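You operate a simulated robot arm through the tools that you are given. There is no shell and no other tool.

Carry out the task below with a simulated robot arm. There is one attempt and no reset: what you move stays moved.

JOB
Dose the vent base and bed the hood named on the order block.
Fine: one white bead; the slide ends out.

It is judged by the outcome, as a careful person would: the job done as asked, and still so three seconds after it is handed in. It fails if anything else is knocked over, pushed out of place, dropped, spilled or broken.

ROBOT AND FRAMES
A 6-joint arm with a two-finger parallel gripper, fixed in place. Base frame: the origin is at the foot of the arm, x ahead of it, y to its left, z up; the work surface is at about z = 88. Lengths are in cm, angles in degrees, forces in N, time in s.
With the tool pointing down near the work surface it reaches from about 26 to 66 cm from the base axis. Its first joint turns from -66.0 to 66.0 degrees. Payload 2.9 kg.
Tool frame: the origin (TCP) lies between the finger pads and is the grasp point; the fingertips stand 3 cm ahead of it; z points along the fingers, y is the line along which they close. Largest opening 11 cm; finger width 2, thickness 1; the body of the gripper, 4.8 by 11.2 cm, starts 5.5 cm behind the TCP.
Orientation is that of the tool frame in the base frame, as [roll, pitch, yaw] about the fixed x, y, z axes, in that order (R = Rz(yaw) Ry(pitch) Rx(roll)). With the fingers straight down and closing along the base's y, the tool's x points along the base's -x, its y along +y and its z along -z.

CONTROLS
- The arm moves only by the tool jog_arm. Its argument "series" is text: rows parted by semicolons, each of 7 numbers parted by spaces: the shift along the base's x, y, z in units of 40 mm (1.0 is 40 mm), then the turn, a rotation vector about the base's x, y, z in units of 5 degrees (1.0 is 5 degrees), then the closure in counts, from 0 (fully open) to 255 (shut). In form: x y z ax ay az claw; .... A call has 1 to 20 rows; each row shifts and turns the commanded pose from where the row before left it. A call with a number of a shift or a turn outside -1 to 1 is refused whole. Each row takes 0.2 s and may step no farther than 5 cm and 8.6 degrees from the row before; otherwise, or with a gripper value out of range, the whole call is refused. A pose out of reach is approached as far as the arm can. The call stops where the force on the tool passes 50 N (or 10 N more than at its start, if that is more) or the arm is blocked; 0.2 s more then pass. Each finger travels about 10.8 cm/s and halts on what it meets, pressing with about 27 N; the grip force reading is that of the motor and also rises with nothing between the fingers. The clock runs only during rows and for 0.2 s after the last one: add rows that do not move to give the fingers time. The reply holds the time, the measured pose of the TCP, the force on the tool along the base axes, the opening and the grip force, in the units named above and with some noise, with the torque about the TCP (base axes, N m) and any sound that the robot's microphone picked up.
- Cameras (640 x 400 px; columns grow to the right, rows downward): "scene" is fixed at [7.75, 42.32, 140.38]; the picture's right is [-0.75, -0.66, 0.00], its down [-0.24, 0.27, -0.93] and it looks along [0.62, -0.70, -0.36] (base axes); focal length 337 px, centre (320, 200). "wrist" rides on the gripper at [7.2, 1.7, -10.3] in the tool frame; the picture's right is [-0.23, 0.97, 0.00], its down [-0.76, -0.18, -0.62] and it looks along [-0.61, -0.14, 0.78] (tool axes); focal length 222 px, centre (320, 200).
- get_image(camera): a new picture of that camera. It takes no simulated time.
- measure_at(camera, pixels): for up to 12 pixels [column, row] of the newest picture of that camera ("zoom" is the newest enlarged one), the place [x, y, z] in the base frame of the surface seen there, good to about 0.2 cm, but the place of the scene camera against the robot may be out by one fixed shift of up to 1.2 cm in any direction. It takes no simulated time.
- enlarge(camera, box): a new picture of the part [left, top, right, bottom] of that camera's present view, enlarged. It takes no simulated time.
- hand_in(): hands the job in; it is judged then, once.

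Open the gripper and draw the arm clear of the work before you hand the job in, unless the task says otherwise.

The tools are called after ">>>" by a JSON object that holds its "method" and its "body". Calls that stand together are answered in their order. jog_arm: Moves the arm, as the interface text tells. Its arguments: {"type":"object","properties":{"series":{"type":"string"}},"required":["series"]} The other tools are called the same way: get_image (camera) takes a picture; measure_at (camera, pixels) gives the place of the surface under pixels of a picture; enlarge (camera, box) takes an enlarged picture of a part of a camera's view; hand_in () hands the job in.

At the start:

```text
clock: 0.0
eef_pos: [36.76, -2.85, 131.01]
tcp_rot: [179.9, 0.1, 180.0]
ft_force: [-0.1, -0.5, -0.5]
ft_torque: [0.05, 0.01, 0.03]
grip_width: 10.99
grip_force: 0.0
```

scene: 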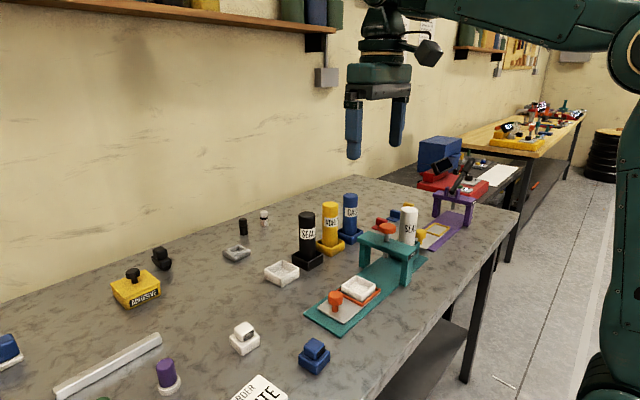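
wrist: 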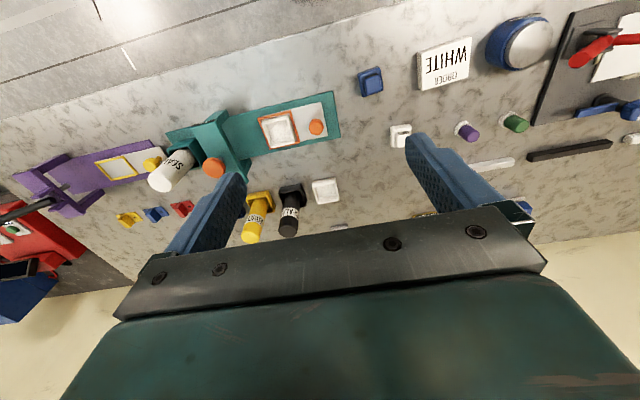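

The first pictures show a teal station with a slide and tray, a purple station, several tubes (black, yellow, blue, white) and an order block. I'll enlarge parts of the views to read labels.

>>> {"method": "enlarge", "body": {"camera": "scene", "box": [220, 180, 440, 340]}}

>>> {"method": "enlarge", "body": {"camera": "scene", "box": [340, 120, 520, 300]}}

>>> {"method": "enlarge", "body": {"camera": "scene", "box": [0, 220, 340, 400]}}

>>> {"method": "enlarge", "body": {"camera": "wrist", "box": [340, 10, 640, 180]}}

>>> {"method": "enlarge", "body": {"camera": "wrist", "box": [0, 80, 360, 260]}}

```text
2.50 times, centred on (330, 260) of scene
```

zoom: 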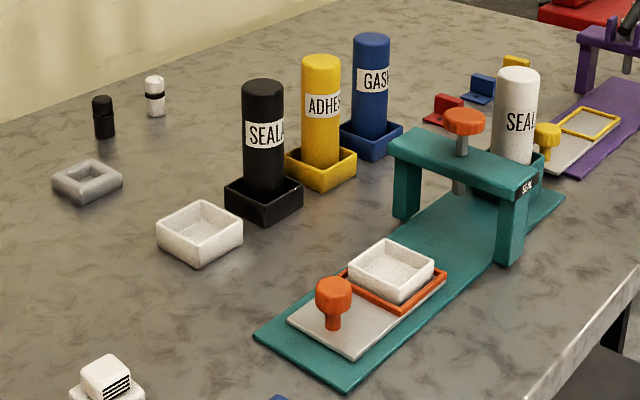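

```text
2.22 times, centred on (430, 210) of scene
```

zoom: 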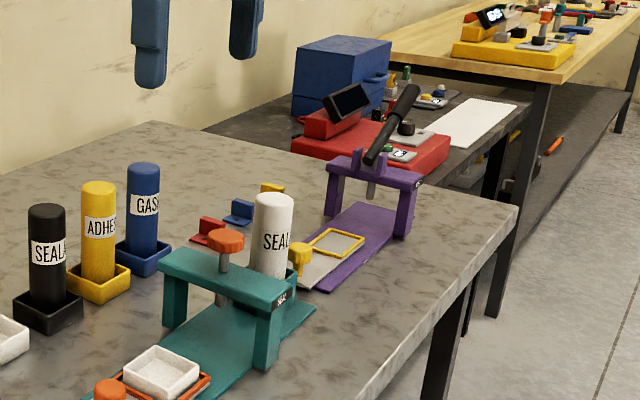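

```text
1.88 times, centred on (170, 310) of scene
```

zoom: 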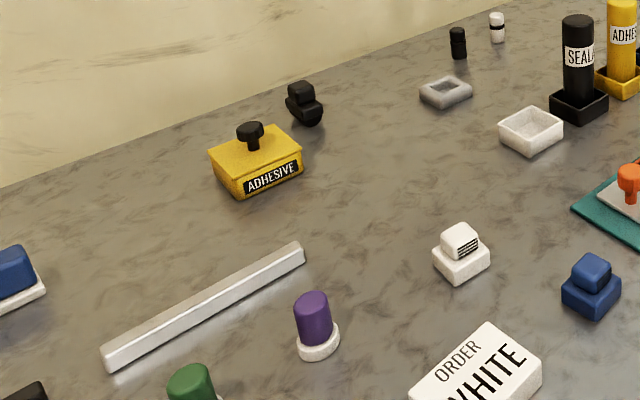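

```text
2.13 times, centred on (490, 95) of wrist
```

zoom: 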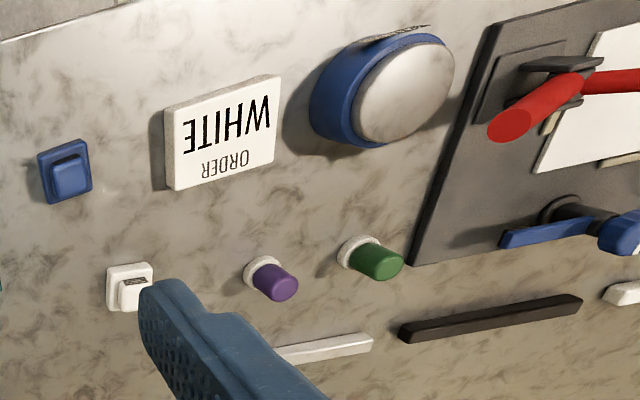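

```text
1.78 times, centred on (180, 170) of wrist
```

zoom: 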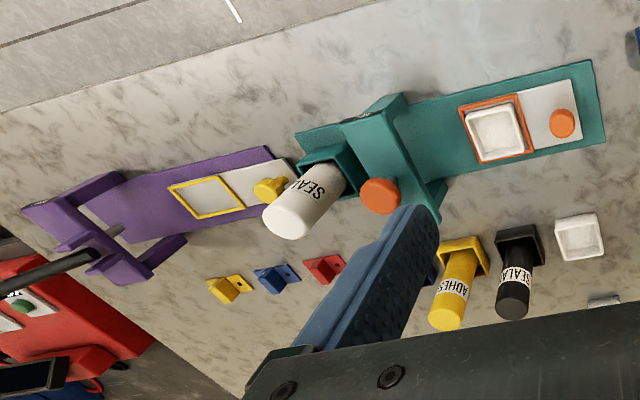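

The order block reads WHITE; the teal station has a slide with a white tray-shaped base and a white SEAL... tube in its holder. I'll zoom further on the station labels and measure the main items.

>>> {"method": "enlarge", "body": {"camera": "scene", "box": [350, 190, 430, 290]}}

>>> {"method": "enlarge", "body": {"camera": "scene", "box": [400, 150, 500, 250]}}

>>> {"method": "enlarge", "body": {"camera": "scene", "box": [300, 260, 400, 340]}}

>>> {"method": "measure_at", "body": {"camera": "scene", "pixels": [[335, 297], [358, 290], [388, 228], [410, 212], [243, 328], [246, 345], [315, 344], [282, 268], [340, 333], [306, 312], [405, 283], [266, 388]]}}

>>> {"method": "measure_at", "body": {"camera": "wrist", "pixels": [[316, 127], [279, 130], [214, 168], [165, 180], [402, 130], [400, 137], [370, 80], [326, 191], [340, 135], [332, 93], [445, 62], [155, 160]]}}

```text
4.00 times, centred on (390, 240) of scene
```

zoom: 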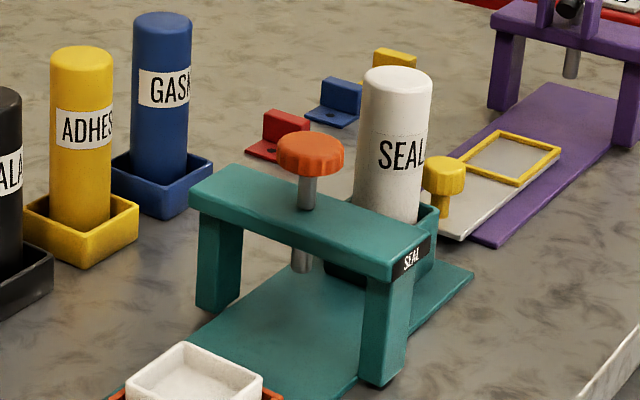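

```text
4.00 times, centred on (450, 200) of scene
```

zoom: 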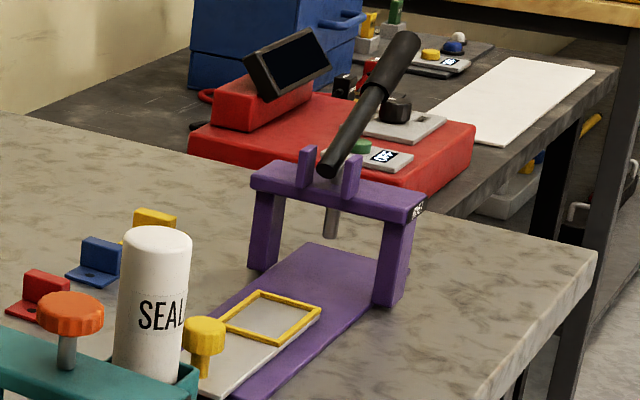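

```text
5.00 times, centred on (350, 300) of scene
```

zoom: 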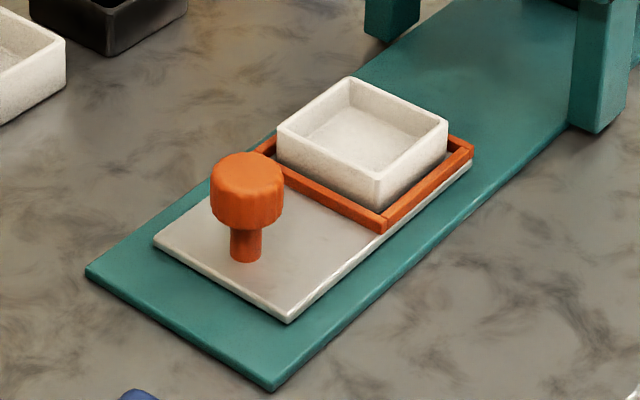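

```text
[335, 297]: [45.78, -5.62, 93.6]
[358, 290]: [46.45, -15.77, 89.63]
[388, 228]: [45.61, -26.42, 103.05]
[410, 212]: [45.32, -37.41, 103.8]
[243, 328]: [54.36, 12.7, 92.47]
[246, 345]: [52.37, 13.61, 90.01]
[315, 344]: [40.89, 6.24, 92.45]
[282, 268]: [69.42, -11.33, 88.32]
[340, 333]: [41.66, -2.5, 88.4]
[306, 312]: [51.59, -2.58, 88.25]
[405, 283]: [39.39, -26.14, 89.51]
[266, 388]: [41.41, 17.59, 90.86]
```

```text
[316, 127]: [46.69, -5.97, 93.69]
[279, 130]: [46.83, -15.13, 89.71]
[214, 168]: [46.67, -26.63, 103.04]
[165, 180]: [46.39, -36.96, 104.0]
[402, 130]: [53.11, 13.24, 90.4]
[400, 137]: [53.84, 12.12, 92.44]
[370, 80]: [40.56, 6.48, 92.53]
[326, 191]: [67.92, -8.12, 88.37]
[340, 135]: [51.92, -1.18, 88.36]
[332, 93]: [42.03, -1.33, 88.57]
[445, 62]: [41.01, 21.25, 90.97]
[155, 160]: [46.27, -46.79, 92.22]
```

The teal bridge has its plunger near (46.5, -26.5), the base tray near (46.8, -15.1) and the slide knob at (46.3, -5.8). I move the arm high over the purple side to read its label and see the stations from another angle.

>>> {"method": "jog_arm", "body": {"series": "0 -0.94 -0.3 0 0 0 0; 0 -0.94 -0.3 0 0 0 0; 0 -0.94 -0.3 0 0 0 0; 0 -0.94 -0.3 0 0 0 0; 0 -0.94 -0.3 0 0 0 0; -0.2 -0.94 -0.3 0 0 0 0; -0.2 -0.94 -0.3 0 0 0 0; 0 0 0 0 0 0 0"}}

>>> {"method": "get_image", "body": {"camera": "wrist"}}

```text
clock: 1.8
eef_pos: [35.34, -29.18, 122.63]
tcp_rot: [180.0, 0.0, -180.0]
ft_force: [0.0, -0.8, -0.1]
ft_torque: [0.0, -0.04, 0.0]
grip_width: 11.0
grip_force: 0.1
```

```text
taken
```

wrist: 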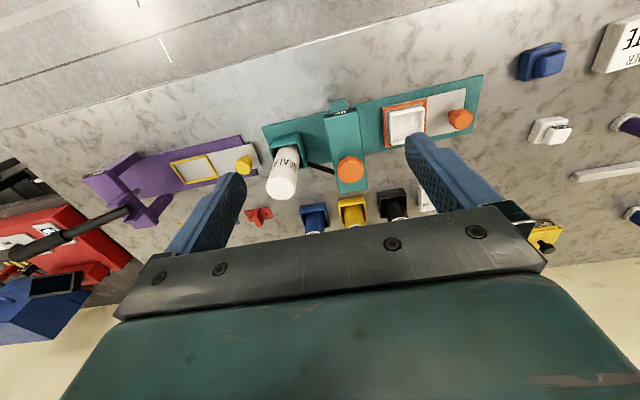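

The wrist view shows the teal station with a dark bar from tube to bridge and the purple lever station. I zoom in on both.

>>> {"method": "enlarge", "body": {"camera": "wrist", "box": [240, 60, 500, 220]}}

>>> {"method": "enlarge", "body": {"camera": "wrist", "box": [60, 110, 280, 250]}}

>>> {"method": "enlarge", "body": {"camera": "scene", "box": [360, 170, 480, 290]}}

```text
2.46 times, centred on (370, 140) of wrist
```

zoom: 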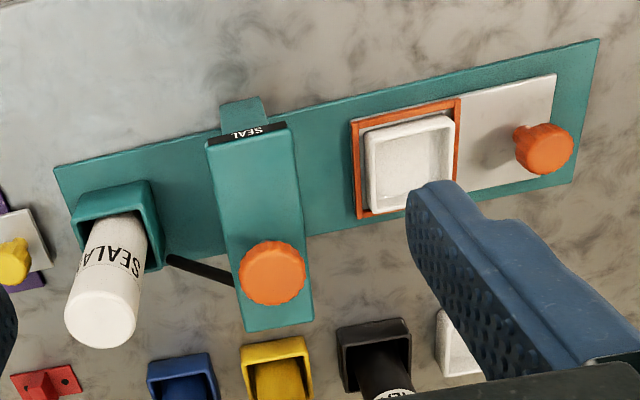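

```text
2.86 times, centred on (170, 180) of wrist
```

zoom: 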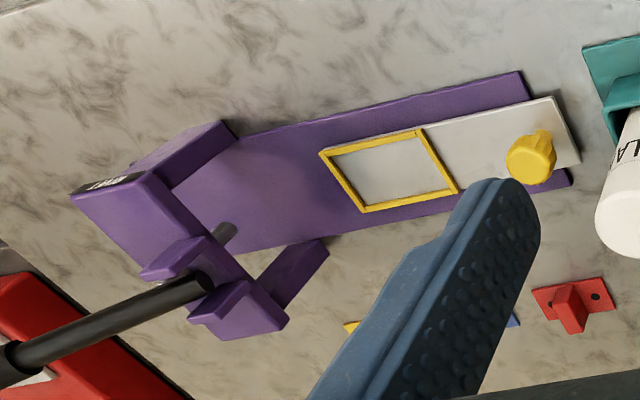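

```text
3.33 times, centred on (420, 230) of scene
```

zoom: 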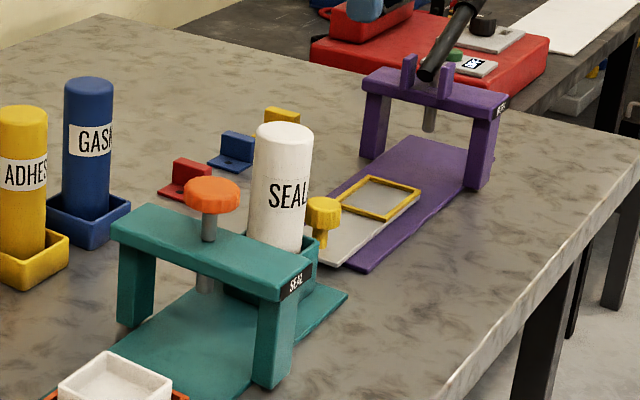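

The teal station labelled SEAL holds the white tube with a feed line to the plunger. I try reading the purple label and look at other details.

>>> {"method": "enlarge", "body": {"camera": "scene", "box": [465, 185, 485, 215]}}

>>> {"method": "enlarge", "body": {"camera": "wrist", "box": [80, 160, 120, 185]}}

>>> {"method": "enlarge", "body": {"camera": "scene", "box": [210, 310, 350, 390]}}

>>> {"method": "measure_at", "body": {"camera": "wrist", "pixels": [[350, 170], [338, 185], [363, 185], [461, 118], [405, 128], [400, 142], [396, 109], [424, 107], [388, 144], [340, 115], [353, 190], [285, 180]]}}

```text
13.33 times, centred on (475, 200) of scene
```

zoom: 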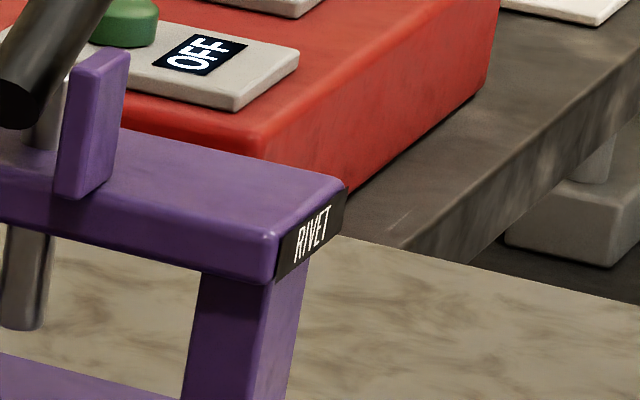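

```text
16.00 times, centred on (100, 172) of wrist
```

zoom: 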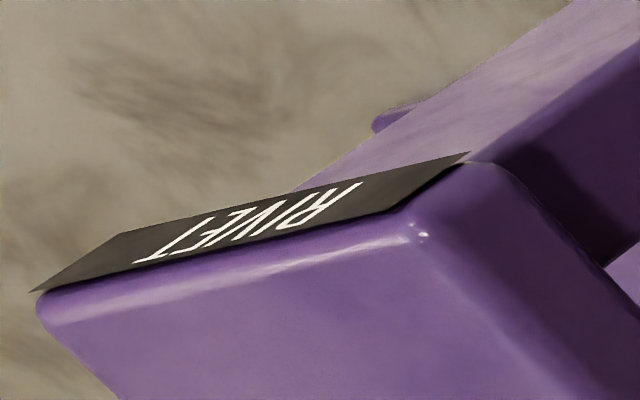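

```text
4.57 times, centred on (280, 350) of scene
```

zoom: 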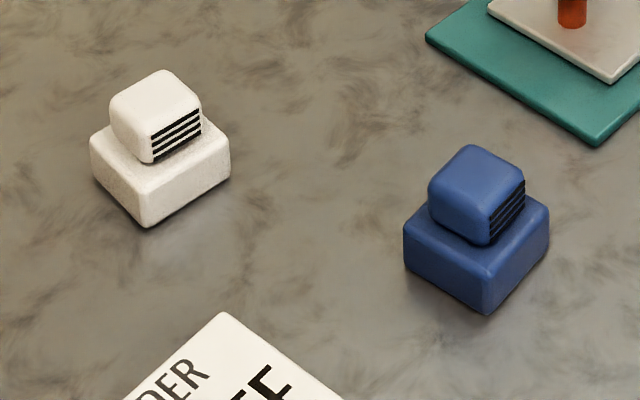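

```text
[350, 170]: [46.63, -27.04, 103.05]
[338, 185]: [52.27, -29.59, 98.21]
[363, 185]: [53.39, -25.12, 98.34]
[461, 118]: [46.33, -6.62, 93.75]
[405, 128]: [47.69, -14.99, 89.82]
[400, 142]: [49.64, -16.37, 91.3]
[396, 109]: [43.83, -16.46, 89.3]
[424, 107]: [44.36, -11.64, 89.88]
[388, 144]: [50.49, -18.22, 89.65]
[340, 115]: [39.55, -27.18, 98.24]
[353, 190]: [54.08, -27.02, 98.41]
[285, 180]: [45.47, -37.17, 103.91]
```

Purple is RIVET, so it is not part of this job; the teal SEAL station with the white tube is. I move over the slide knob (about 46.3, -6.2, top 93.7), turning the gripper so that it closes along x with the camera away from the bridge.

>>> {"method": "jog_arm", "body": {"series": "0.152 0.319 -0.2 0 0 -1 0; 0.152 0.319 -0.2 0 0 -1 0; 0.152 0.319 -0.2 0 0 -1 0; 0.152 0.319 -0.2 0 0 -1 0; 0.152 0.319 -0.2 0 0 -1 0; 0.152 0.319 -0.2 0 0 -1 0; 0.152 0.319 -0.2 0 0 -1 0; 0.152 0.319 -0.2 0 0 -1 0; 0.152 0.319 -0.2 0 0 -1 0; 0.152 0.319 -0.2 0 0 -1 0; 0.152 0.319 -0.2 0 0 -1 0; 0.152 0.319 -0.2 0 0 -1 0; 0.152 0.319 -0.2 0 0 -1 0; 0.152 0.319 -0.2 0 0 -1 0; 0.152 0.319 -0.2 0 0 -1 0; 0.152 0.319 -0.2 0 0 -1 0; 0.152 0.319 -0.2 0 0 -1 0; 0.152 0.319 -0.2 0 0 -1 0; 0 0 0 0 0 0 0"}}

>>> {"method": "get_image", "body": {"camera": "wrist"}}

>>> {"method": "get_image", "body": {"camera": "scene"}}

```text
clock: 5.8
eef_pos: [46.13, -6.07, 108.09]
tcp_rot: [179.9, 0.0, 89.9]
ft_force: [0.3, -0.1, 0.5]
ft_torque: [-0.03, 0.01, 0.01]
grip_width: 11.01
grip_force: 0.1
```

```text
taken
```

wrist: 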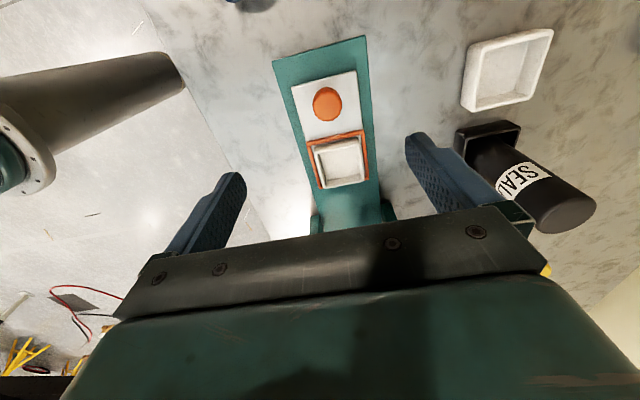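

```text
taken
```

scene: 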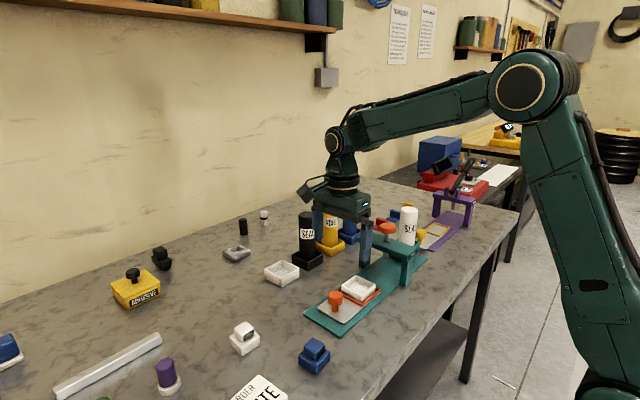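

The knob appears at (327,104) in the wrist view and the base at (341,163). I zoom and measure for exact positions.

>>> {"method": "enlarge", "body": {"camera": "wrist", "box": [260, 30, 400, 220]}}

>>> {"method": "measure_at", "body": {"camera": "wrist", "pixels": [[327, 103], [314, 104], [341, 103], [327, 90], [327, 119], [318, 148], [358, 142], [366, 178], [322, 186], [340, 163], [294, 84], [356, 75]]}}

```text
2.11 times, centred on (330, 125) of wrist
```

zoom: 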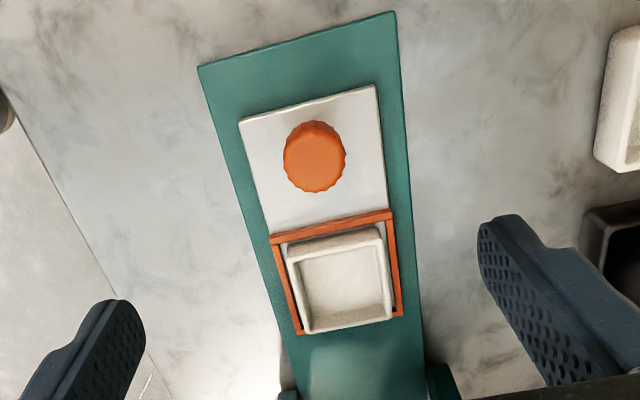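

```text
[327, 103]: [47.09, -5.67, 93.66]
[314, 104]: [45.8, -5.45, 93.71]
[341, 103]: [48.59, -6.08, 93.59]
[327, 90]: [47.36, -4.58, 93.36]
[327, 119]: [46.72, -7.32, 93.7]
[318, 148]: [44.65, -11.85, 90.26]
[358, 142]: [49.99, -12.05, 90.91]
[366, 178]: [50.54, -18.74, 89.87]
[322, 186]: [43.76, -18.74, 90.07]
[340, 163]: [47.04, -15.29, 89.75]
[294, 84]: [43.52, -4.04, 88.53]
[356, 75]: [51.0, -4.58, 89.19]
```

Knob centre is about (47.1, -5.9) and 2.8 cm wide. I descend to grip height (z ≈ 92.8) with the fingers open and then close on it.

>>> {"method": "jog_arm", "body": {"series": "0.25 0.03 -0.9 0 0 0 0; 0 0 -0.9 0 0 0 0; 0 0 -0.9 0 0 0 0; 0 0 -0.9 0 0 0 0; 0 0 -0.22 0 0 0 0; 0 0 0 0 0 0 0; 0 0 0 0 0 0 0"}}

>>> {"method": "get_image", "body": {"camera": "wrist"}}

>>> {"method": "enlarge", "body": {"camera": "scene", "box": [260, 200, 440, 340]}}

```text
clock: 7.4
eef_pos: [47.23, -5.95, 92.95]
tcp_rot: [179.8, 0.0, 90.1]
ft_force: [1.0, 0.2, 0.4]
ft_torque: [-0.02, 0.02, -0.03]
grip_width: 11.0
grip_force: 0.0
```

```text
taken
```

wrist: 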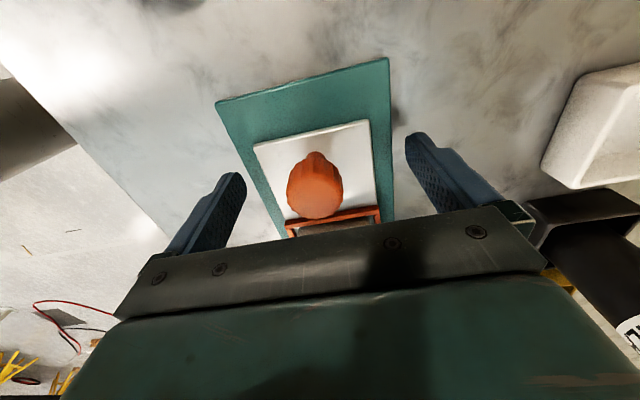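

```text
2.86 times, centred on (350, 270) of scene
```

zoom: 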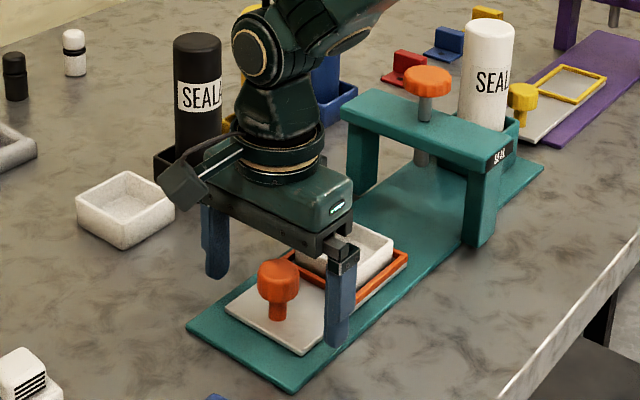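

The fingers straddle the knob cleanly. I close the gripper on it.

>>> {"method": "jog_arm", "body": {"series": "0 0 0 0 0 0 255; 0 0 0 0 0 0 255; 0 0 0 0 0 0 255; 0 0 0 0 0 0 255"}}

```text
clock: 8.4
eef_pos: [47.0, -6.08, 92.87]
tcp_rot: [-179.7, 0.1, 90.0]
ft_force: [-29.8, 0.3, 5.6]
ft_torque: [-0.12, -0.57, -0.08]
grip_width: 3.17
grip_force: 44.8
```

The grip is on (width 3.17) with a side load of -30 N along x, so I relax the command by about 0.2 cm in -x before sliding.

>>> {"method": "jog_arm", "body": {"series": "-0.05 0 0 0 0 0 255; 0 0 0 0 0 0 255"}}

```text
clock: 9.0
eef_pos: [46.95, -5.9, 92.89]
tcp_rot: [-179.8, -0.1, 90.0]
ft_force: [-16.7, 1.0, -5.4]
ft_torque: [0.04, 0.01, -0.09]
grip_width: 3.16
grip_force: 44.9
```

Load halves to -17 N; I relax another 0.2 cm.

>>> {"method": "jog_arm", "body": {"series": "-0.05 0 0 0 0 0 255; 0 0 0 0 0 0 255"}}

```text
clock: 9.6
eef_pos: [46.97, -5.98, 92.9]
tcp_rot: [179.8, 0.0, 90.1]
ft_force: [8.9, -0.2, -24.9]
ft_torque: [0.73, 0.31, 0.02]
grip_width: 3.2
grip_force: 45.1
```

Side load is small now. I begin pushing the slide in (along -y), a short way first.

>>> {"method": "jog_arm", "body": {"series": "0 -0.25 0 0 0 0 255; 0 -0.25 0 0 0 0 255; 0 0 0 0 0 0 255"}}

>>> {"method": "get_image", "body": {"camera": "scene"}}

```text
clock: 10.4
eef_pos: [46.93, -7.98, 92.8]
tcp_rot: [179.8, 0.1, 89.9]
ft_force: [18.3, 0.8, -24.4]
ft_torque: [0.37, 0.31, 0.08]
grip_width: 3.19
grip_force: 45.5
```

```text
taken
```

scene: 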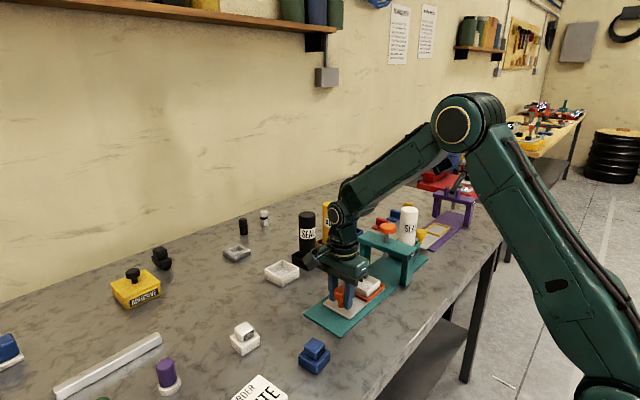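

The slide moves with the knob. I ease the x/z load slightly and continue in, watching for the end stop.

>>> {"method": "jog_arm", "body": {"series": "0.025 -0.25 -0.025 0 0 0 255; 0 -0.3 0 0 0 0 255; 0 -0.3 0 0 0 0 255; 0 -0.3 0 0 0 0 255; 0 -0.3 0 0 0 0 255; 0 -0.3 0 0 0 0 255; 0 -0.2 0 0 0 0 255; 0 0 0 0 0 0 255"}}

>>> {"method": "enlarge", "body": {"camera": "scene", "box": [280, 180, 460, 340]}}

```text
clock: 12.2
eef_pos: [47.03, -15.66, 93.02]
tcp_rot: [179.8, 0.2, 90.0]
ft_force: [13.7, 0.3, 11.1]
ft_torque: [0.78, 0.49, 0.24]
grip_width: 3.17
grip_force: 44.9
```

```text
2.50 times, centred on (370, 260) of scene
```

zoom: 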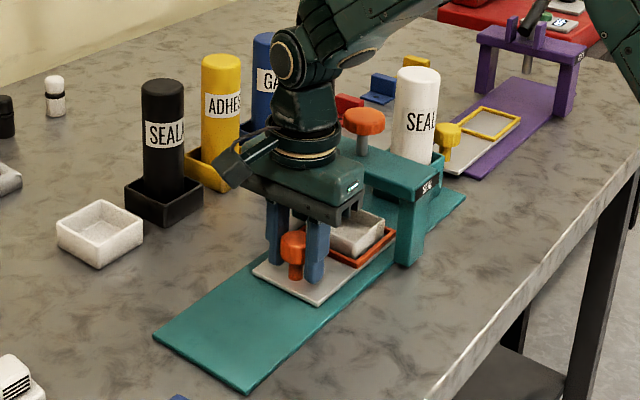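

Slide is in by 9.7 cm, with about 1.7 cm left to bring the base centre under the plunger. I go on in small steps looking for a stop or click.

>>> {"method": "jog_arm", "body": {"series": "0 -0.1 0 0 0 0 255; 0 -0.1 0 0 0 0 255; 0 -0.1 0 0 0 0 255; 0 0 0 0 0 0 255"}}

```text
clock: 13.2
eef_pos: [46.93, -17.03, 92.98]
tcp_rot: [179.7, 0.1, 90.0]
ft_force: [10.4, 0.9, 24.2]
ft_torque: [0.67, 0.23, 0.06]
grip_width: 3.17
grip_force: 45.3
```

>>> {"method": "jog_arm", "body": {"series": "0 -0.05 0.01 0 0 0 255; 0 -0.05 0 0 0 0 255; 0 -0.05 0 0 0 0 255; 0 0 0 0 0 0 255"}}

```text
clock: 14.2
eef_pos: [47.01, -17.58, 92.99]
tcp_rot: [179.7, 0.1, 90.0]
ft_force: [13.5, -0.9, 17.1]
ft_torque: [-0.18, 0.25, 0.09]
grip_width: 3.18
grip_force: 45.1
```

No stop felt yet after 11.6 cm of travel. I continue in small steps.

>>> {"method": "jog_arm", "body": {"series": "0 -0.05 0 0 0 0 255; 0 -0.05 0 0 0 0 255; 0 0 0 0 0 0 255; 0 0 0 0 0 0 255"}}

>>> {"method": "enlarge", "body": {"camera": "scene", "box": [320, 200, 440, 310]}}

>>> {"method": "get_image", "body": {"camera": "wrist"}}

```text
clock: 15.2
eef_pos: [47.06, -17.85, 92.89]
tcp_rot: [179.8, 0.2, 90.1]
ft_force: [16.6, 6.1, 13.0]
ft_torque: [-0.79, 0.29, -0.14]
grip_width: 3.17
grip_force: 45.2
```

```text
3.64 times, centred on (380, 255) of scene
```

zoom: 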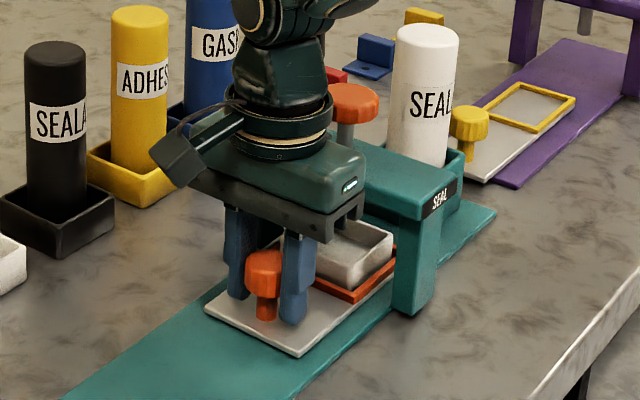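

```text
taken
```

wrist: 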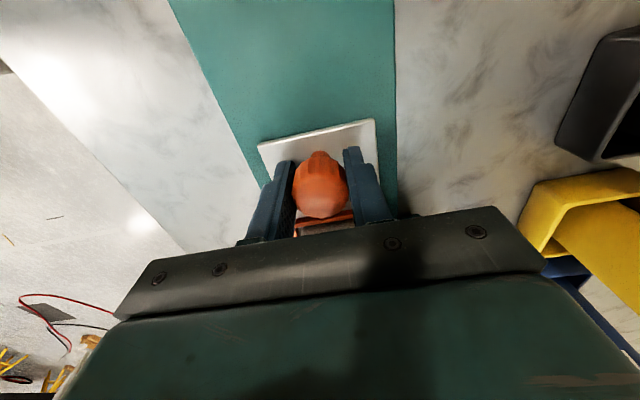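

A light +6 N along y suggests the stop starts. I push slightly more to confirm.

>>> {"method": "jog_arm", "body": {"series": "0 -0.05 0 0 0 0 255; 0 -0.05 0 0 0 0 255; 0 0 0 0 0 0 255"}}

```text
clock: 16.0
eef_pos: [46.97, -17.97, 92.93]
tcp_rot: [179.9, -0.2, 90.6]
ft_force: [16.3, 28.8, 15.5]
ft_torque: [-0.02, 0.29, 0.17]
grip_width: 3.16
grip_force: 45.0
```

The stop is firm (29 N at 12.0 cm of travel). I relax the push, open, and rise clear.

>>> {"method": "jog_arm", "body": {"series": "0 0.08 0 0 0 0 255; 0 0 0 0 0 0 150; 0 0 0 0 0 0 100; 0 0 0 0 0 0 60; 0 0 0 0 0 0 60"}}

>>> {"method": "enlarge", "body": {"camera": "scene", "box": [320, 200, 440, 310]}}

```text
clock: 17.2
eef_pos: [46.95, -18.15, 92.67]
tcp_rot: [-180.0, 0.1, 89.9]
ft_force: [0.2, 1.0, -0.8]
ft_torque: [-0.01, 0.03, 0.02]
grip_width: 8.4
grip_force: 0.1
```

```text
3.64 times, centred on (380, 255) of scene
```

zoom: 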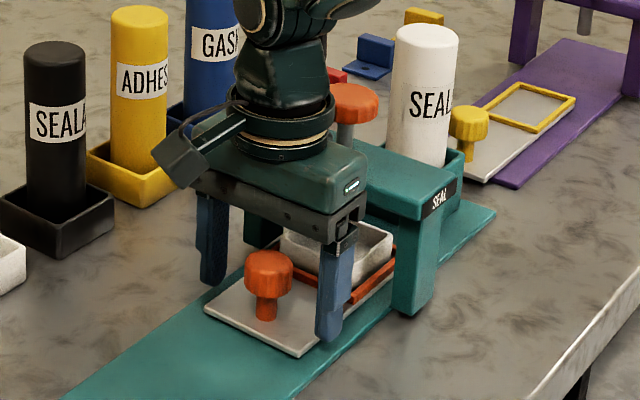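

The slide is left in the in position and the fingers are clear. I rise and go over the plunger at about (46.9, -26.9) to measure it.

>>> {"method": "jog_arm", "body": {"series": "0 0 0.95 0 0 0 60; 0 0 0.95 0 0 0 60; 0 0 0.95 0 0 0 60; 0 0 0.95 0 0 0 60; 0 0 0.95 0 0 0 60; 0 0 0.95 0 0 0 60; 0 -0.75 0.3 0 0 0 60; 0 -0.75 0 0 0 0 60; 0 -0.68 0 0 0 0 255; 0 0 0 0 0 0 255; 0 0 0 0 0 0 255; 0 0 0 0 0 0 255"}}

>>> {"method": "get_image", "body": {"camera": "wrist"}}

>>> {"method": "enlarge", "body": {"camera": "scene", "box": [320, 190, 440, 310]}}

```text
clock: 19.8
eef_pos: [46.89, -26.75, 117.06]
tcp_rot: [179.8, 0.1, 90.0]
ft_force: [-0.4, -0.4, -0.2]
ft_torque: [0.01, 0.01, 0.02]
grip_width: 0.0
grip_force: 27.4
```

```text
taken
```

wrist: 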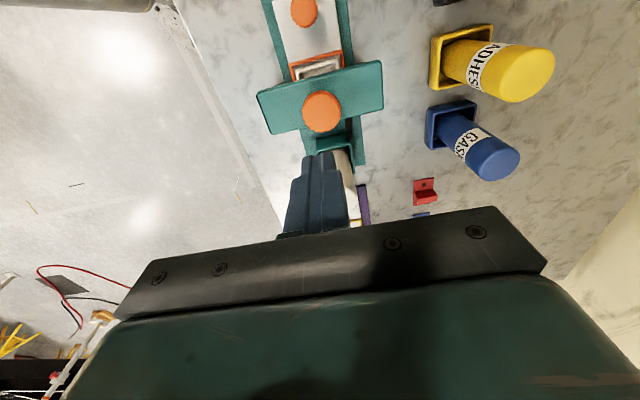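

```text
3.33 times, centred on (380, 250) of scene
```

zoom: 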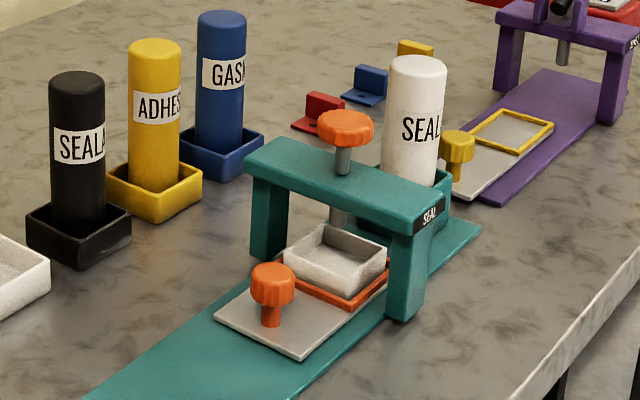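

The plunger is below at (322,111) in wrist view. I check alignment of nozzle against base and measure the plunger knob.

>>> {"method": "measure_at", "body": {"camera": "zoom", "pixels": [[337, 212], [340, 222], [346, 115], [285, 253], [320, 230], [386, 250], [348, 280], [335, 262], [342, 160], [270, 268], [250, 155], [436, 195]]}}

>>> {"method": "measure_at", "body": {"camera": "wrist", "pixels": [[322, 111], [303, 111], [341, 111], [322, 92], [322, 131], [304, 10], [317, 68], [316, 55], [342, 56], [345, 75], [293, 80]]}}

>>> {"method": "enlarge", "body": {"camera": "scene", "box": [360, 240, 410, 290]}}

```text
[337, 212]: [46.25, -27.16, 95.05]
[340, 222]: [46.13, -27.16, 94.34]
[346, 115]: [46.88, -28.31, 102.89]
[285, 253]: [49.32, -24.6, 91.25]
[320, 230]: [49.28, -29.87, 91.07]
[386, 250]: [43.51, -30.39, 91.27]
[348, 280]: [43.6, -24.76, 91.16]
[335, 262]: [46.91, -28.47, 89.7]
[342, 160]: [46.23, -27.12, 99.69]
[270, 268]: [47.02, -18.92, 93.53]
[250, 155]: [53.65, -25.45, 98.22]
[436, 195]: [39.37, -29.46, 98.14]
```

```text
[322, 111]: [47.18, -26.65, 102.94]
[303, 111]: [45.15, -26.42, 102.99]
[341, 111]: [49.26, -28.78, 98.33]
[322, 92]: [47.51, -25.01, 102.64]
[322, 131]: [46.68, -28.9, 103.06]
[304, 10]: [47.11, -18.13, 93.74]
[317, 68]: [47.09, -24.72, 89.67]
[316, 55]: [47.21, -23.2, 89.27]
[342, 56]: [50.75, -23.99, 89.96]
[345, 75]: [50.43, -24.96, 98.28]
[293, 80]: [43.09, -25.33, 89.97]
```

```text
8.00 times, centred on (385, 265) of scene
```

zoom: 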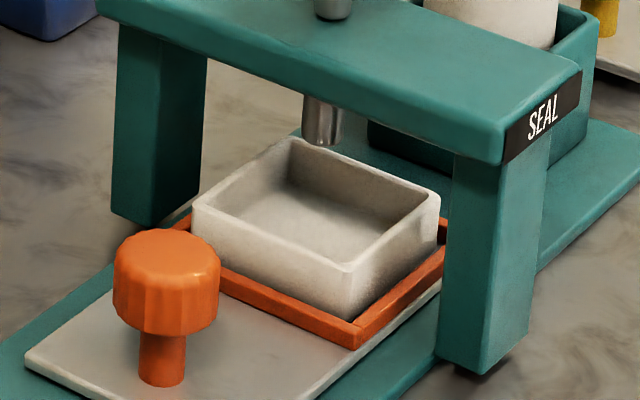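

The nozzle sits over the base centre (both about y -27.4 in the scene frame), and the plunger knob is at about (47.0, -27.0), top 103. I come down to just above it with closed fingers.

>>> {"method": "jog_arm", "body": {"series": "0.03 -0.05 -0.8 0 0 0 255; 0 0 -0.8 0 0 0 255; 0 0 -0.8 0 0 0 255; 0 0 -0.15 0 0 0 255; 0 0 0 0 0 0 255"}}

>>> {"method": "enlarge", "body": {"camera": "scene", "box": [330, 170, 450, 290]}}

```text
clock: 21.0
eef_pos: [47.04, -27.07, 106.65]
tcp_rot: [179.8, 0.0, 90.0]
ft_force: [0.0, 1.8, -1.1]
ft_torque: [-0.01, -0.01, 0.01]
grip_width: 0.0
grip_force: 26.8
```

```text
3.33 times, centred on (390, 230) of scene
```

zoom: 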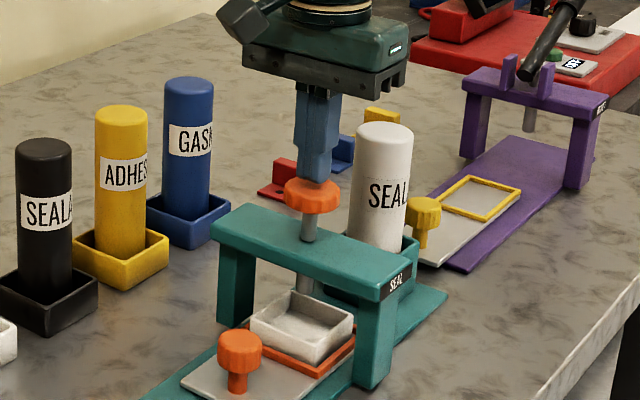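

The closed fingers are centred over the orange plunger. I press down in small steps, listening for the dose.

>>> {"method": "jog_arm", "body": {"series": "0 0 -0.08 0 0 0 255; 0 0 -0.08 0 0 0 255; 0 0 -0.08 0 0 0 255; 0 0 -0.08 0 0 0 255; 0 0 -0.08 0 0 0 255; 0 0 0 0 0 0 255"}}

```text
clock: 22.4
eef_pos: [46.98, -27.04, 105.11]
tcp_rot: [179.9, 0.0, 90.0]
ft_force: [-0.9, 0.2, 1.4]
ft_torque: [0.01, 0.0, -0.03]
grip_width: 0.02
grip_force: 27.7
```

Force is only 1.4 N at z 105.1, so I check whether the plunger is moving.

>>> {"method": "enlarge", "body": {"camera": "scene", "box": [350, 200, 430, 290]}}

```text
4.44 times, centred on (390, 245) of scene
```

zoom: 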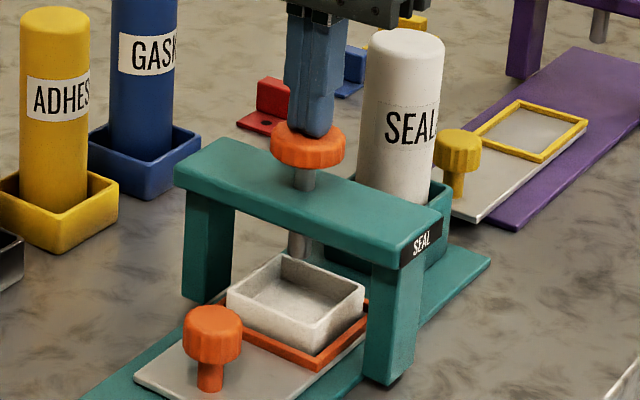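

The plunger is going down with the fingers against a light spring. I continue pressing the same stroke.

>>> {"method": "jog_arm", "body": {"series": "0 0 -0.06 0 0 0 255; 0 0 -0.06 0 0 0 255; 0 0 -0.06 0 0 0 255; 0 0 0 0 0 0 255; 0 0 0 0 0 0 255"}}

>>> {"method": "enlarge", "body": {"camera": "scene", "box": [350, 200, 430, 290]}}

```text
clock: 23.6
eef_pos: [46.86, -26.89, 104.28]
tcp_rot: [180.0, -0.1, 89.9]
ft_force: [0.4, 0.3, 2.2]
ft_torque: [0.0, 0.01, -0.03]
grip_width: 0.0
grip_force: 27.6
heard: click
```

```text
4.44 times, centred on (390, 245) of scene
```

zoom: 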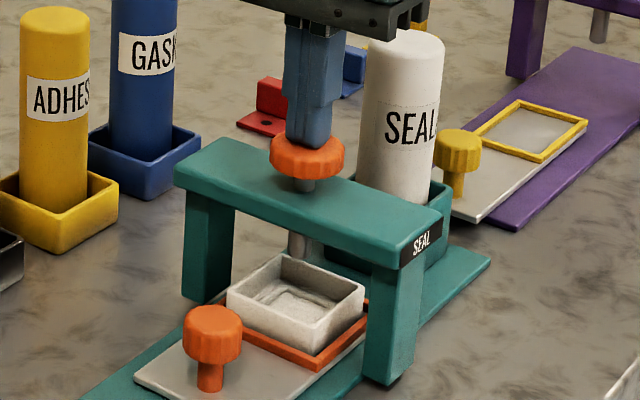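

A click was heard, and a bead outline now shows on the base floor at (293,305). I release straight up.

>>> {"method": "jog_arm", "body": {"series": "0 0 0.3 0 0 0 255; 0 0 0.5 0 0 0 255; 0 0 0.9 0 0 0 255; 0 0 0.9 0 0 0 255; 0 0 0.9 0 0 0 255; 0 0 0 0 0 0 255"}}

>>> {"method": "enlarge", "body": {"camera": "scene", "box": [350, 210, 430, 290]}}

>>> {"method": "enlarge", "body": {"camera": "scene", "box": [360, 245, 400, 285]}}

```text
clock: 25.0
eef_pos: [46.89, -26.93, 118.31]
tcp_rot: [-180.0, 0.1, 90.1]
ft_force: [0.2, 0.1, 0.4]
ft_torque: [-0.01, -0.02, -0.01]
grip_width: 0.01
grip_force: 27.0
```

```text
5.00 times, centred on (390, 250) of scene
```

zoom: 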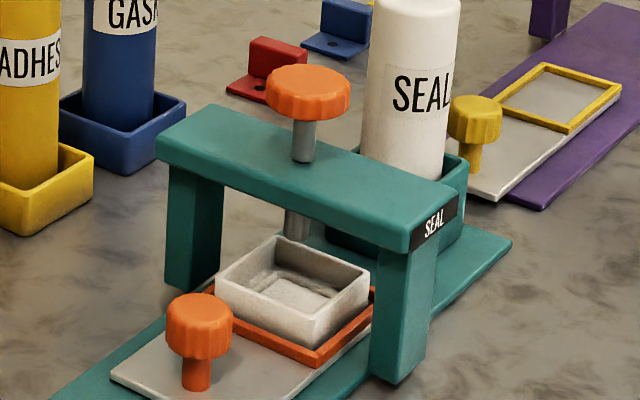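

```text
10.00 times, centred on (380, 265) of scene
```

zoom: 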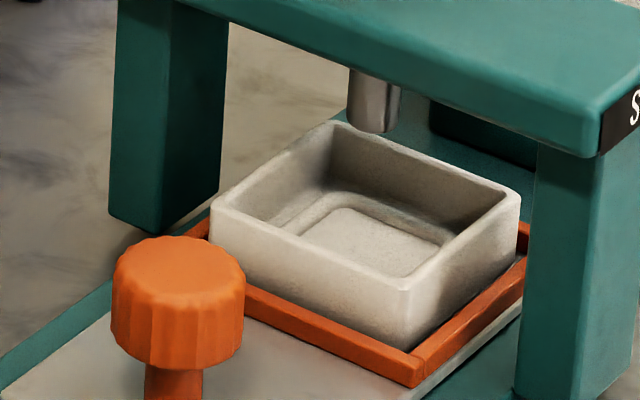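

One white bead lines the base floor and the plunger is back up. I go back over the slide knob (47.0, -17.95) and descend with the fingers part open.

>>> {"method": "jog_arm", "body": {"series": "0.02 0.75 0 0 0 0 60; 0 0.75 0 0 0 0 60; 0 0.74 0 0 0 0 60; 0 0 -0.9 0 0 0 60; 0 0 -0.9 0 0 0 60; 0 0 -0.9 0 0 0 60; 0 0 -0.9 0 0 0 60; 0 0 -0.9 0 0 0 60; 0 0 -0.9 0 0 0 60; 0 0 -0.6 0 0 0 60; 0 0 -0.34 0 0 0 60; 0 0 0 0 0 0 60"}}

>>> {"method": "get_image", "body": {"camera": "wrist"}}

>>> {"method": "enlarge", "body": {"camera": "scene", "box": [320, 200, 440, 310]}}

```text
clock: 27.6
eef_pos: [47.07, -17.82, 92.88]
tcp_rot: [180.0, 0.1, 90.0]
ft_force: [-0.4, 0.0, 0.4]
ft_torque: [0.01, 0.01, 0.0]
grip_width: 8.42
grip_force: 0.1
```

```text
taken
```

wrist: 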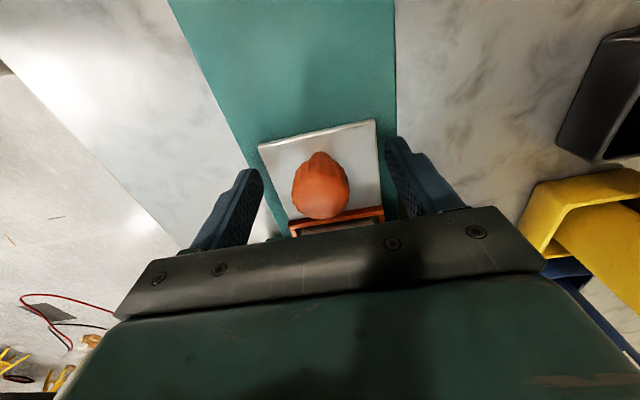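

```text
3.64 times, centred on (380, 255) of scene
```

zoom: 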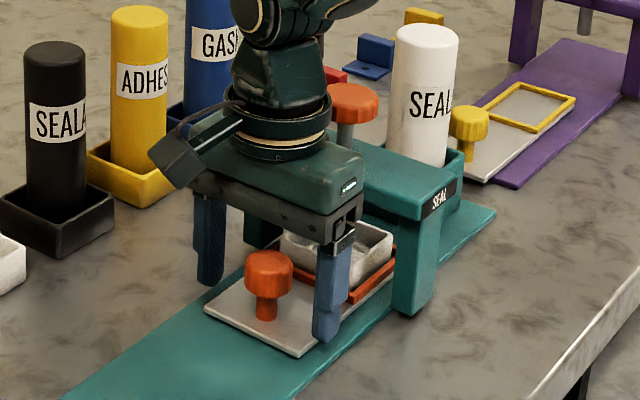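

The fingers straddle the knob again. I close with a small -x shift, then pull the slide out along +y.

>>> {"method": "jog_arm", "body": {"series": "-0.03 0 0 0 0 0 255; 0 0 0 0 0 0 255; 0 0 0 0 0 0 255; 0 0.1 0 0 0 0 255; 0 0.2 0 0 0 0 255; 0 0.3 0 0 0 0 255; 0 0 0 0 0 0 255"}}

```text
clock: 29.2
eef_pos: [46.93, -15.46, 92.9]
tcp_rot: [179.9, -0.1, 90.1]
ft_force: [20.7, -0.5, -24.8]
ft_torque: [-0.51, 0.29, -0.02]
grip_width: 3.17
grip_force: 44.9
```

The slide follows. I pull the rest of the way, slowing toward the original out position near y = -5.95.

>>> {"method": "jog_arm", "body": {"series": "0.02 0.3 0 0 0 0 255; 0 0.3 0 0 0 0 255; 0 0.3 0 0 0 0 255; 0 0.3 0 0 0 0 255; 0 0.3 0 0 0 0 255; 0 0.3 0 0 0 0 255; 0 0.3 0 0 0 0 255; 0 0.15 0 0 0 0 255; 0 0 0 0 0 0 255"}}

```text
clock: 31.2
eef_pos: [46.93, -6.58, 92.97]
tcp_rot: [180.0, 0.0, 90.1]
ft_force: [9.7, -0.2, -24.0]
ft_torque: [0.39, 0.46, -0.12]
grip_width: 3.2
grip_force: 45.2
```

>>> {"method": "jog_arm", "body": {"series": "0 0.06 0 0 0 0 255; 0 0.06 0 0 0 0 255; 0 0.04 0 0 0 0 255; 0 0 0 0 0 0 255; 0 0 0 0 0 0 255"}}

```text
clock: 32.4
eef_pos: [46.89, -5.92, 92.97]
tcp_rot: [-180.0, 0.0, 90.0]
ft_force: [7.8, -0.8, -28.1]
ft_torque: [0.1, -0.4, 0.12]
grip_width: 3.18
grip_force: 45.0
```

Back at the original out position without a stop force; I nudge slightly to seat against the out stop.

>>> {"method": "jog_arm", "body": {"series": "0 0.05 0 0 0 0 255; 0 0.05 0 0 0 0 255; 0 0 0 0 0 0 255"}}

```text
clock: 33.2
eef_pos: [46.99, -5.91, 93.1]
tcp_rot: [180.0, 0.4, 89.6]
ft_force: [0.1, -26.3, -19.6]
ft_torque: [-0.08, -0.35, 0.01]
grip_width: 3.18
grip_force: 45.4
```

The out stop is reached (-26 N). I relax, open and rise, then go above the white hood near (53.5, 12.8).

>>> {"method": "jog_arm", "body": {"series": "0 -0.07 0 0 0 0 255; 0 0 0 0 0 0 150; 0 0 0 0 0 0 80; 0 0 0 0 0 0 60; 0 0 0.8 0 0 0 60; 0 0 0.9 0 0 0 60; 0 0 0.9 0 0 0 60; 0 0 0.9 0 0 0 0; 0.2 0.7 0.3 0 0 0 0; 0.2 0.7 0 0 0 0 0; 0.2 0.7 0 0 0 0 0; 0.3 0.8 0 0 0 0 0; 0.3 0.8 0 0 0 0 0; 0.3 0.8 0 0 0 0 0; 0 0 0 0 0 0 0"}}

>>> {"method": "get_image", "body": {"camera": "wrist"}}

>>> {"method": "get_image", "body": {"camera": "scene"}}

```text
clock: 36.4
eef_pos: [53.01, 12.25, 108.3]
tcp_rot: [179.9, 0.1, 90.0]
ft_force: [-0.3, 0.7, 0.3]
ft_torque: [-0.02, -0.04, 0.0]
grip_width: 11.0
grip_force: 0.1
```

```text
taken
```

wrist: 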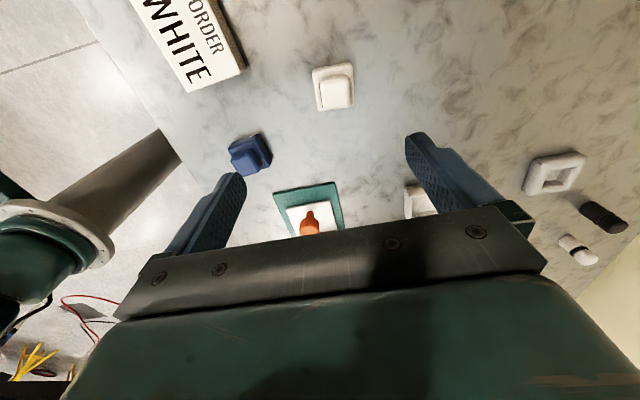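

```text
taken
```

scene: 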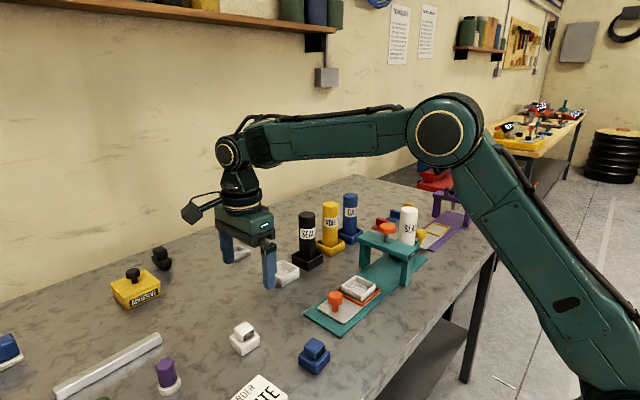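

The white hood appears at (334,88) in the wrist view. I zoom and measure its outline and orientation.

>>> {"method": "enlarge", "body": {"camera": "wrist", "box": [294, 50, 374, 125]}}

>>> {"method": "enlarge", "body": {"camera": "scene", "box": [215, 310, 275, 365]}}

>>> {"method": "enlarge", "body": {"camera": "scene", "box": [300, 265, 400, 335]}}

>>> {"method": "measure_at", "body": {"camera": "wrist", "pixels": [[313, 72], [351, 64], [355, 104], [322, 108], [320, 85], [351, 79], [350, 104], [325, 108], [336, 90]]}}

```text
5.33 times, centred on (334, 88) of wrist
```

zoom: 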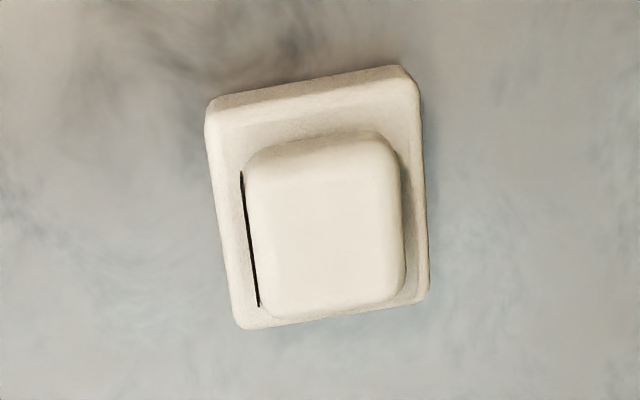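

```text
7.27 times, centred on (245, 338) of scene
```

zoom: 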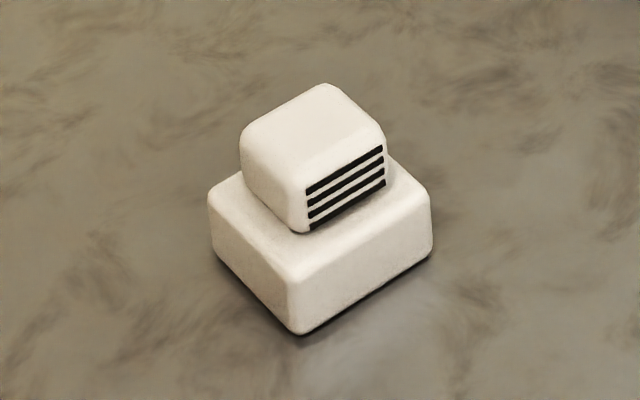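

```text
5.71 times, centred on (350, 300) of scene
```

zoom: 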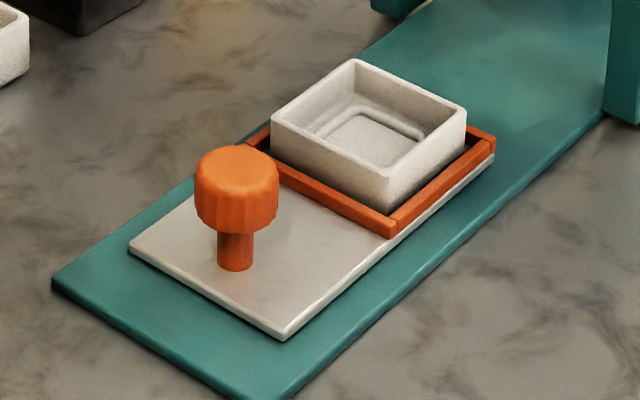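

```text
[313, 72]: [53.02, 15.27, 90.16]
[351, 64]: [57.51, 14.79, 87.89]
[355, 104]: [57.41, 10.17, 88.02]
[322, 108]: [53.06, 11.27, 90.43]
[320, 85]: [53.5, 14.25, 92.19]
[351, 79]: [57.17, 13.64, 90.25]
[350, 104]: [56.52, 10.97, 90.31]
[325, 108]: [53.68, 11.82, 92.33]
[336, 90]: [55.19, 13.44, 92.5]
```

The hood's louvre faces -x and it looks nearly square to the axes. I come closer (z ≈ 101) for better measurements.

>>> {"method": "jog_arm", "body": {"series": "0.25 0.1 -0.9 0 0 0 0; 0.2 0.1 -0.9 0 0 0 0; 0 0 0 0 0 0 0; 0 0 0 0 0 0 0"}}

>>> {"method": "get_image", "body": {"camera": "wrist"}}

>>> {"method": "enlarge", "body": {"camera": "wrist", "box": [270, 60, 390, 180]}}

```text
clock: 37.4
eef_pos: [54.73, 12.93, 101.13]
tcp_rot: [-180.0, 0.1, 89.9]
ft_force: [-0.4, 0.3, 0.0]
ft_torque: [-0.04, -0.02, -0.01]
grip_width: 11.02
grip_force: 0.0
```

```text
taken
```

wrist: 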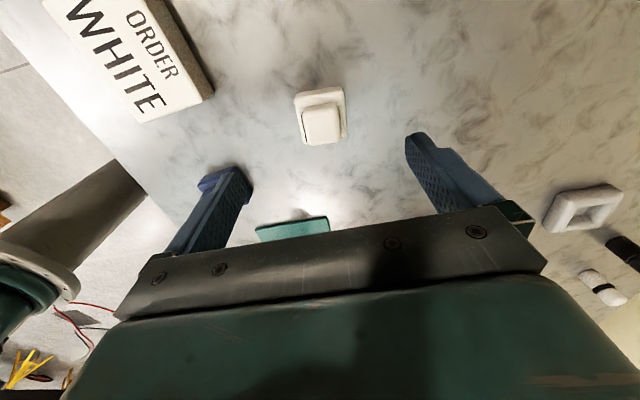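

```text
3.33 times, centred on (330, 120) of wrist
```

zoom: 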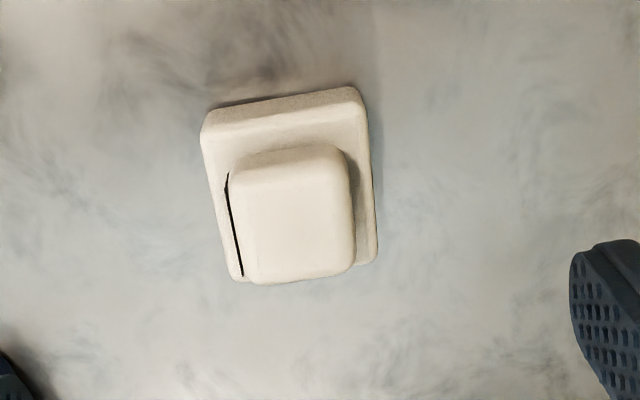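

I measure points on the hood's upper block and lower flange in this zoom.

>>> {"method": "measure_at", "body": {"camera": "zoom", "pixels": [[212, 145], [222, 255], [355, 125], [366, 240], [228, 143], [345, 125], [240, 190], [252, 262], [340, 170], [348, 245], [292, 158], [298, 270]]}}

>>> {"method": "measure_at", "body": {"camera": "scene", "pixels": [[244, 324], [236, 331], [249, 333], [242, 340], [252, 345], [256, 337], [235, 339], [232, 346], [240, 349]]}}

```text
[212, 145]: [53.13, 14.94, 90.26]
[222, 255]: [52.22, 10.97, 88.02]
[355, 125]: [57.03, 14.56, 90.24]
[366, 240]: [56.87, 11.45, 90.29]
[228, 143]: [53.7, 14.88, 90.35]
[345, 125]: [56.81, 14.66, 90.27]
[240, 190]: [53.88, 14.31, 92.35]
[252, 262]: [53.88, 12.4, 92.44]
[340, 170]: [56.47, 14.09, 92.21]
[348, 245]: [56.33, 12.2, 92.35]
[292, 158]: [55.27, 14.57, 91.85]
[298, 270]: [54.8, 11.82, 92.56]
```

```text
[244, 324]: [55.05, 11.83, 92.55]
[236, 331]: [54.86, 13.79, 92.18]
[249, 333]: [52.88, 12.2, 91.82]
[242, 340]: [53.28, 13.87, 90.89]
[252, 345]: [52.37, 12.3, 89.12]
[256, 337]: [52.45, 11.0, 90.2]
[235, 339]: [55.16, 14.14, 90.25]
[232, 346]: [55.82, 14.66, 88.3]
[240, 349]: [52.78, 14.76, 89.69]
```

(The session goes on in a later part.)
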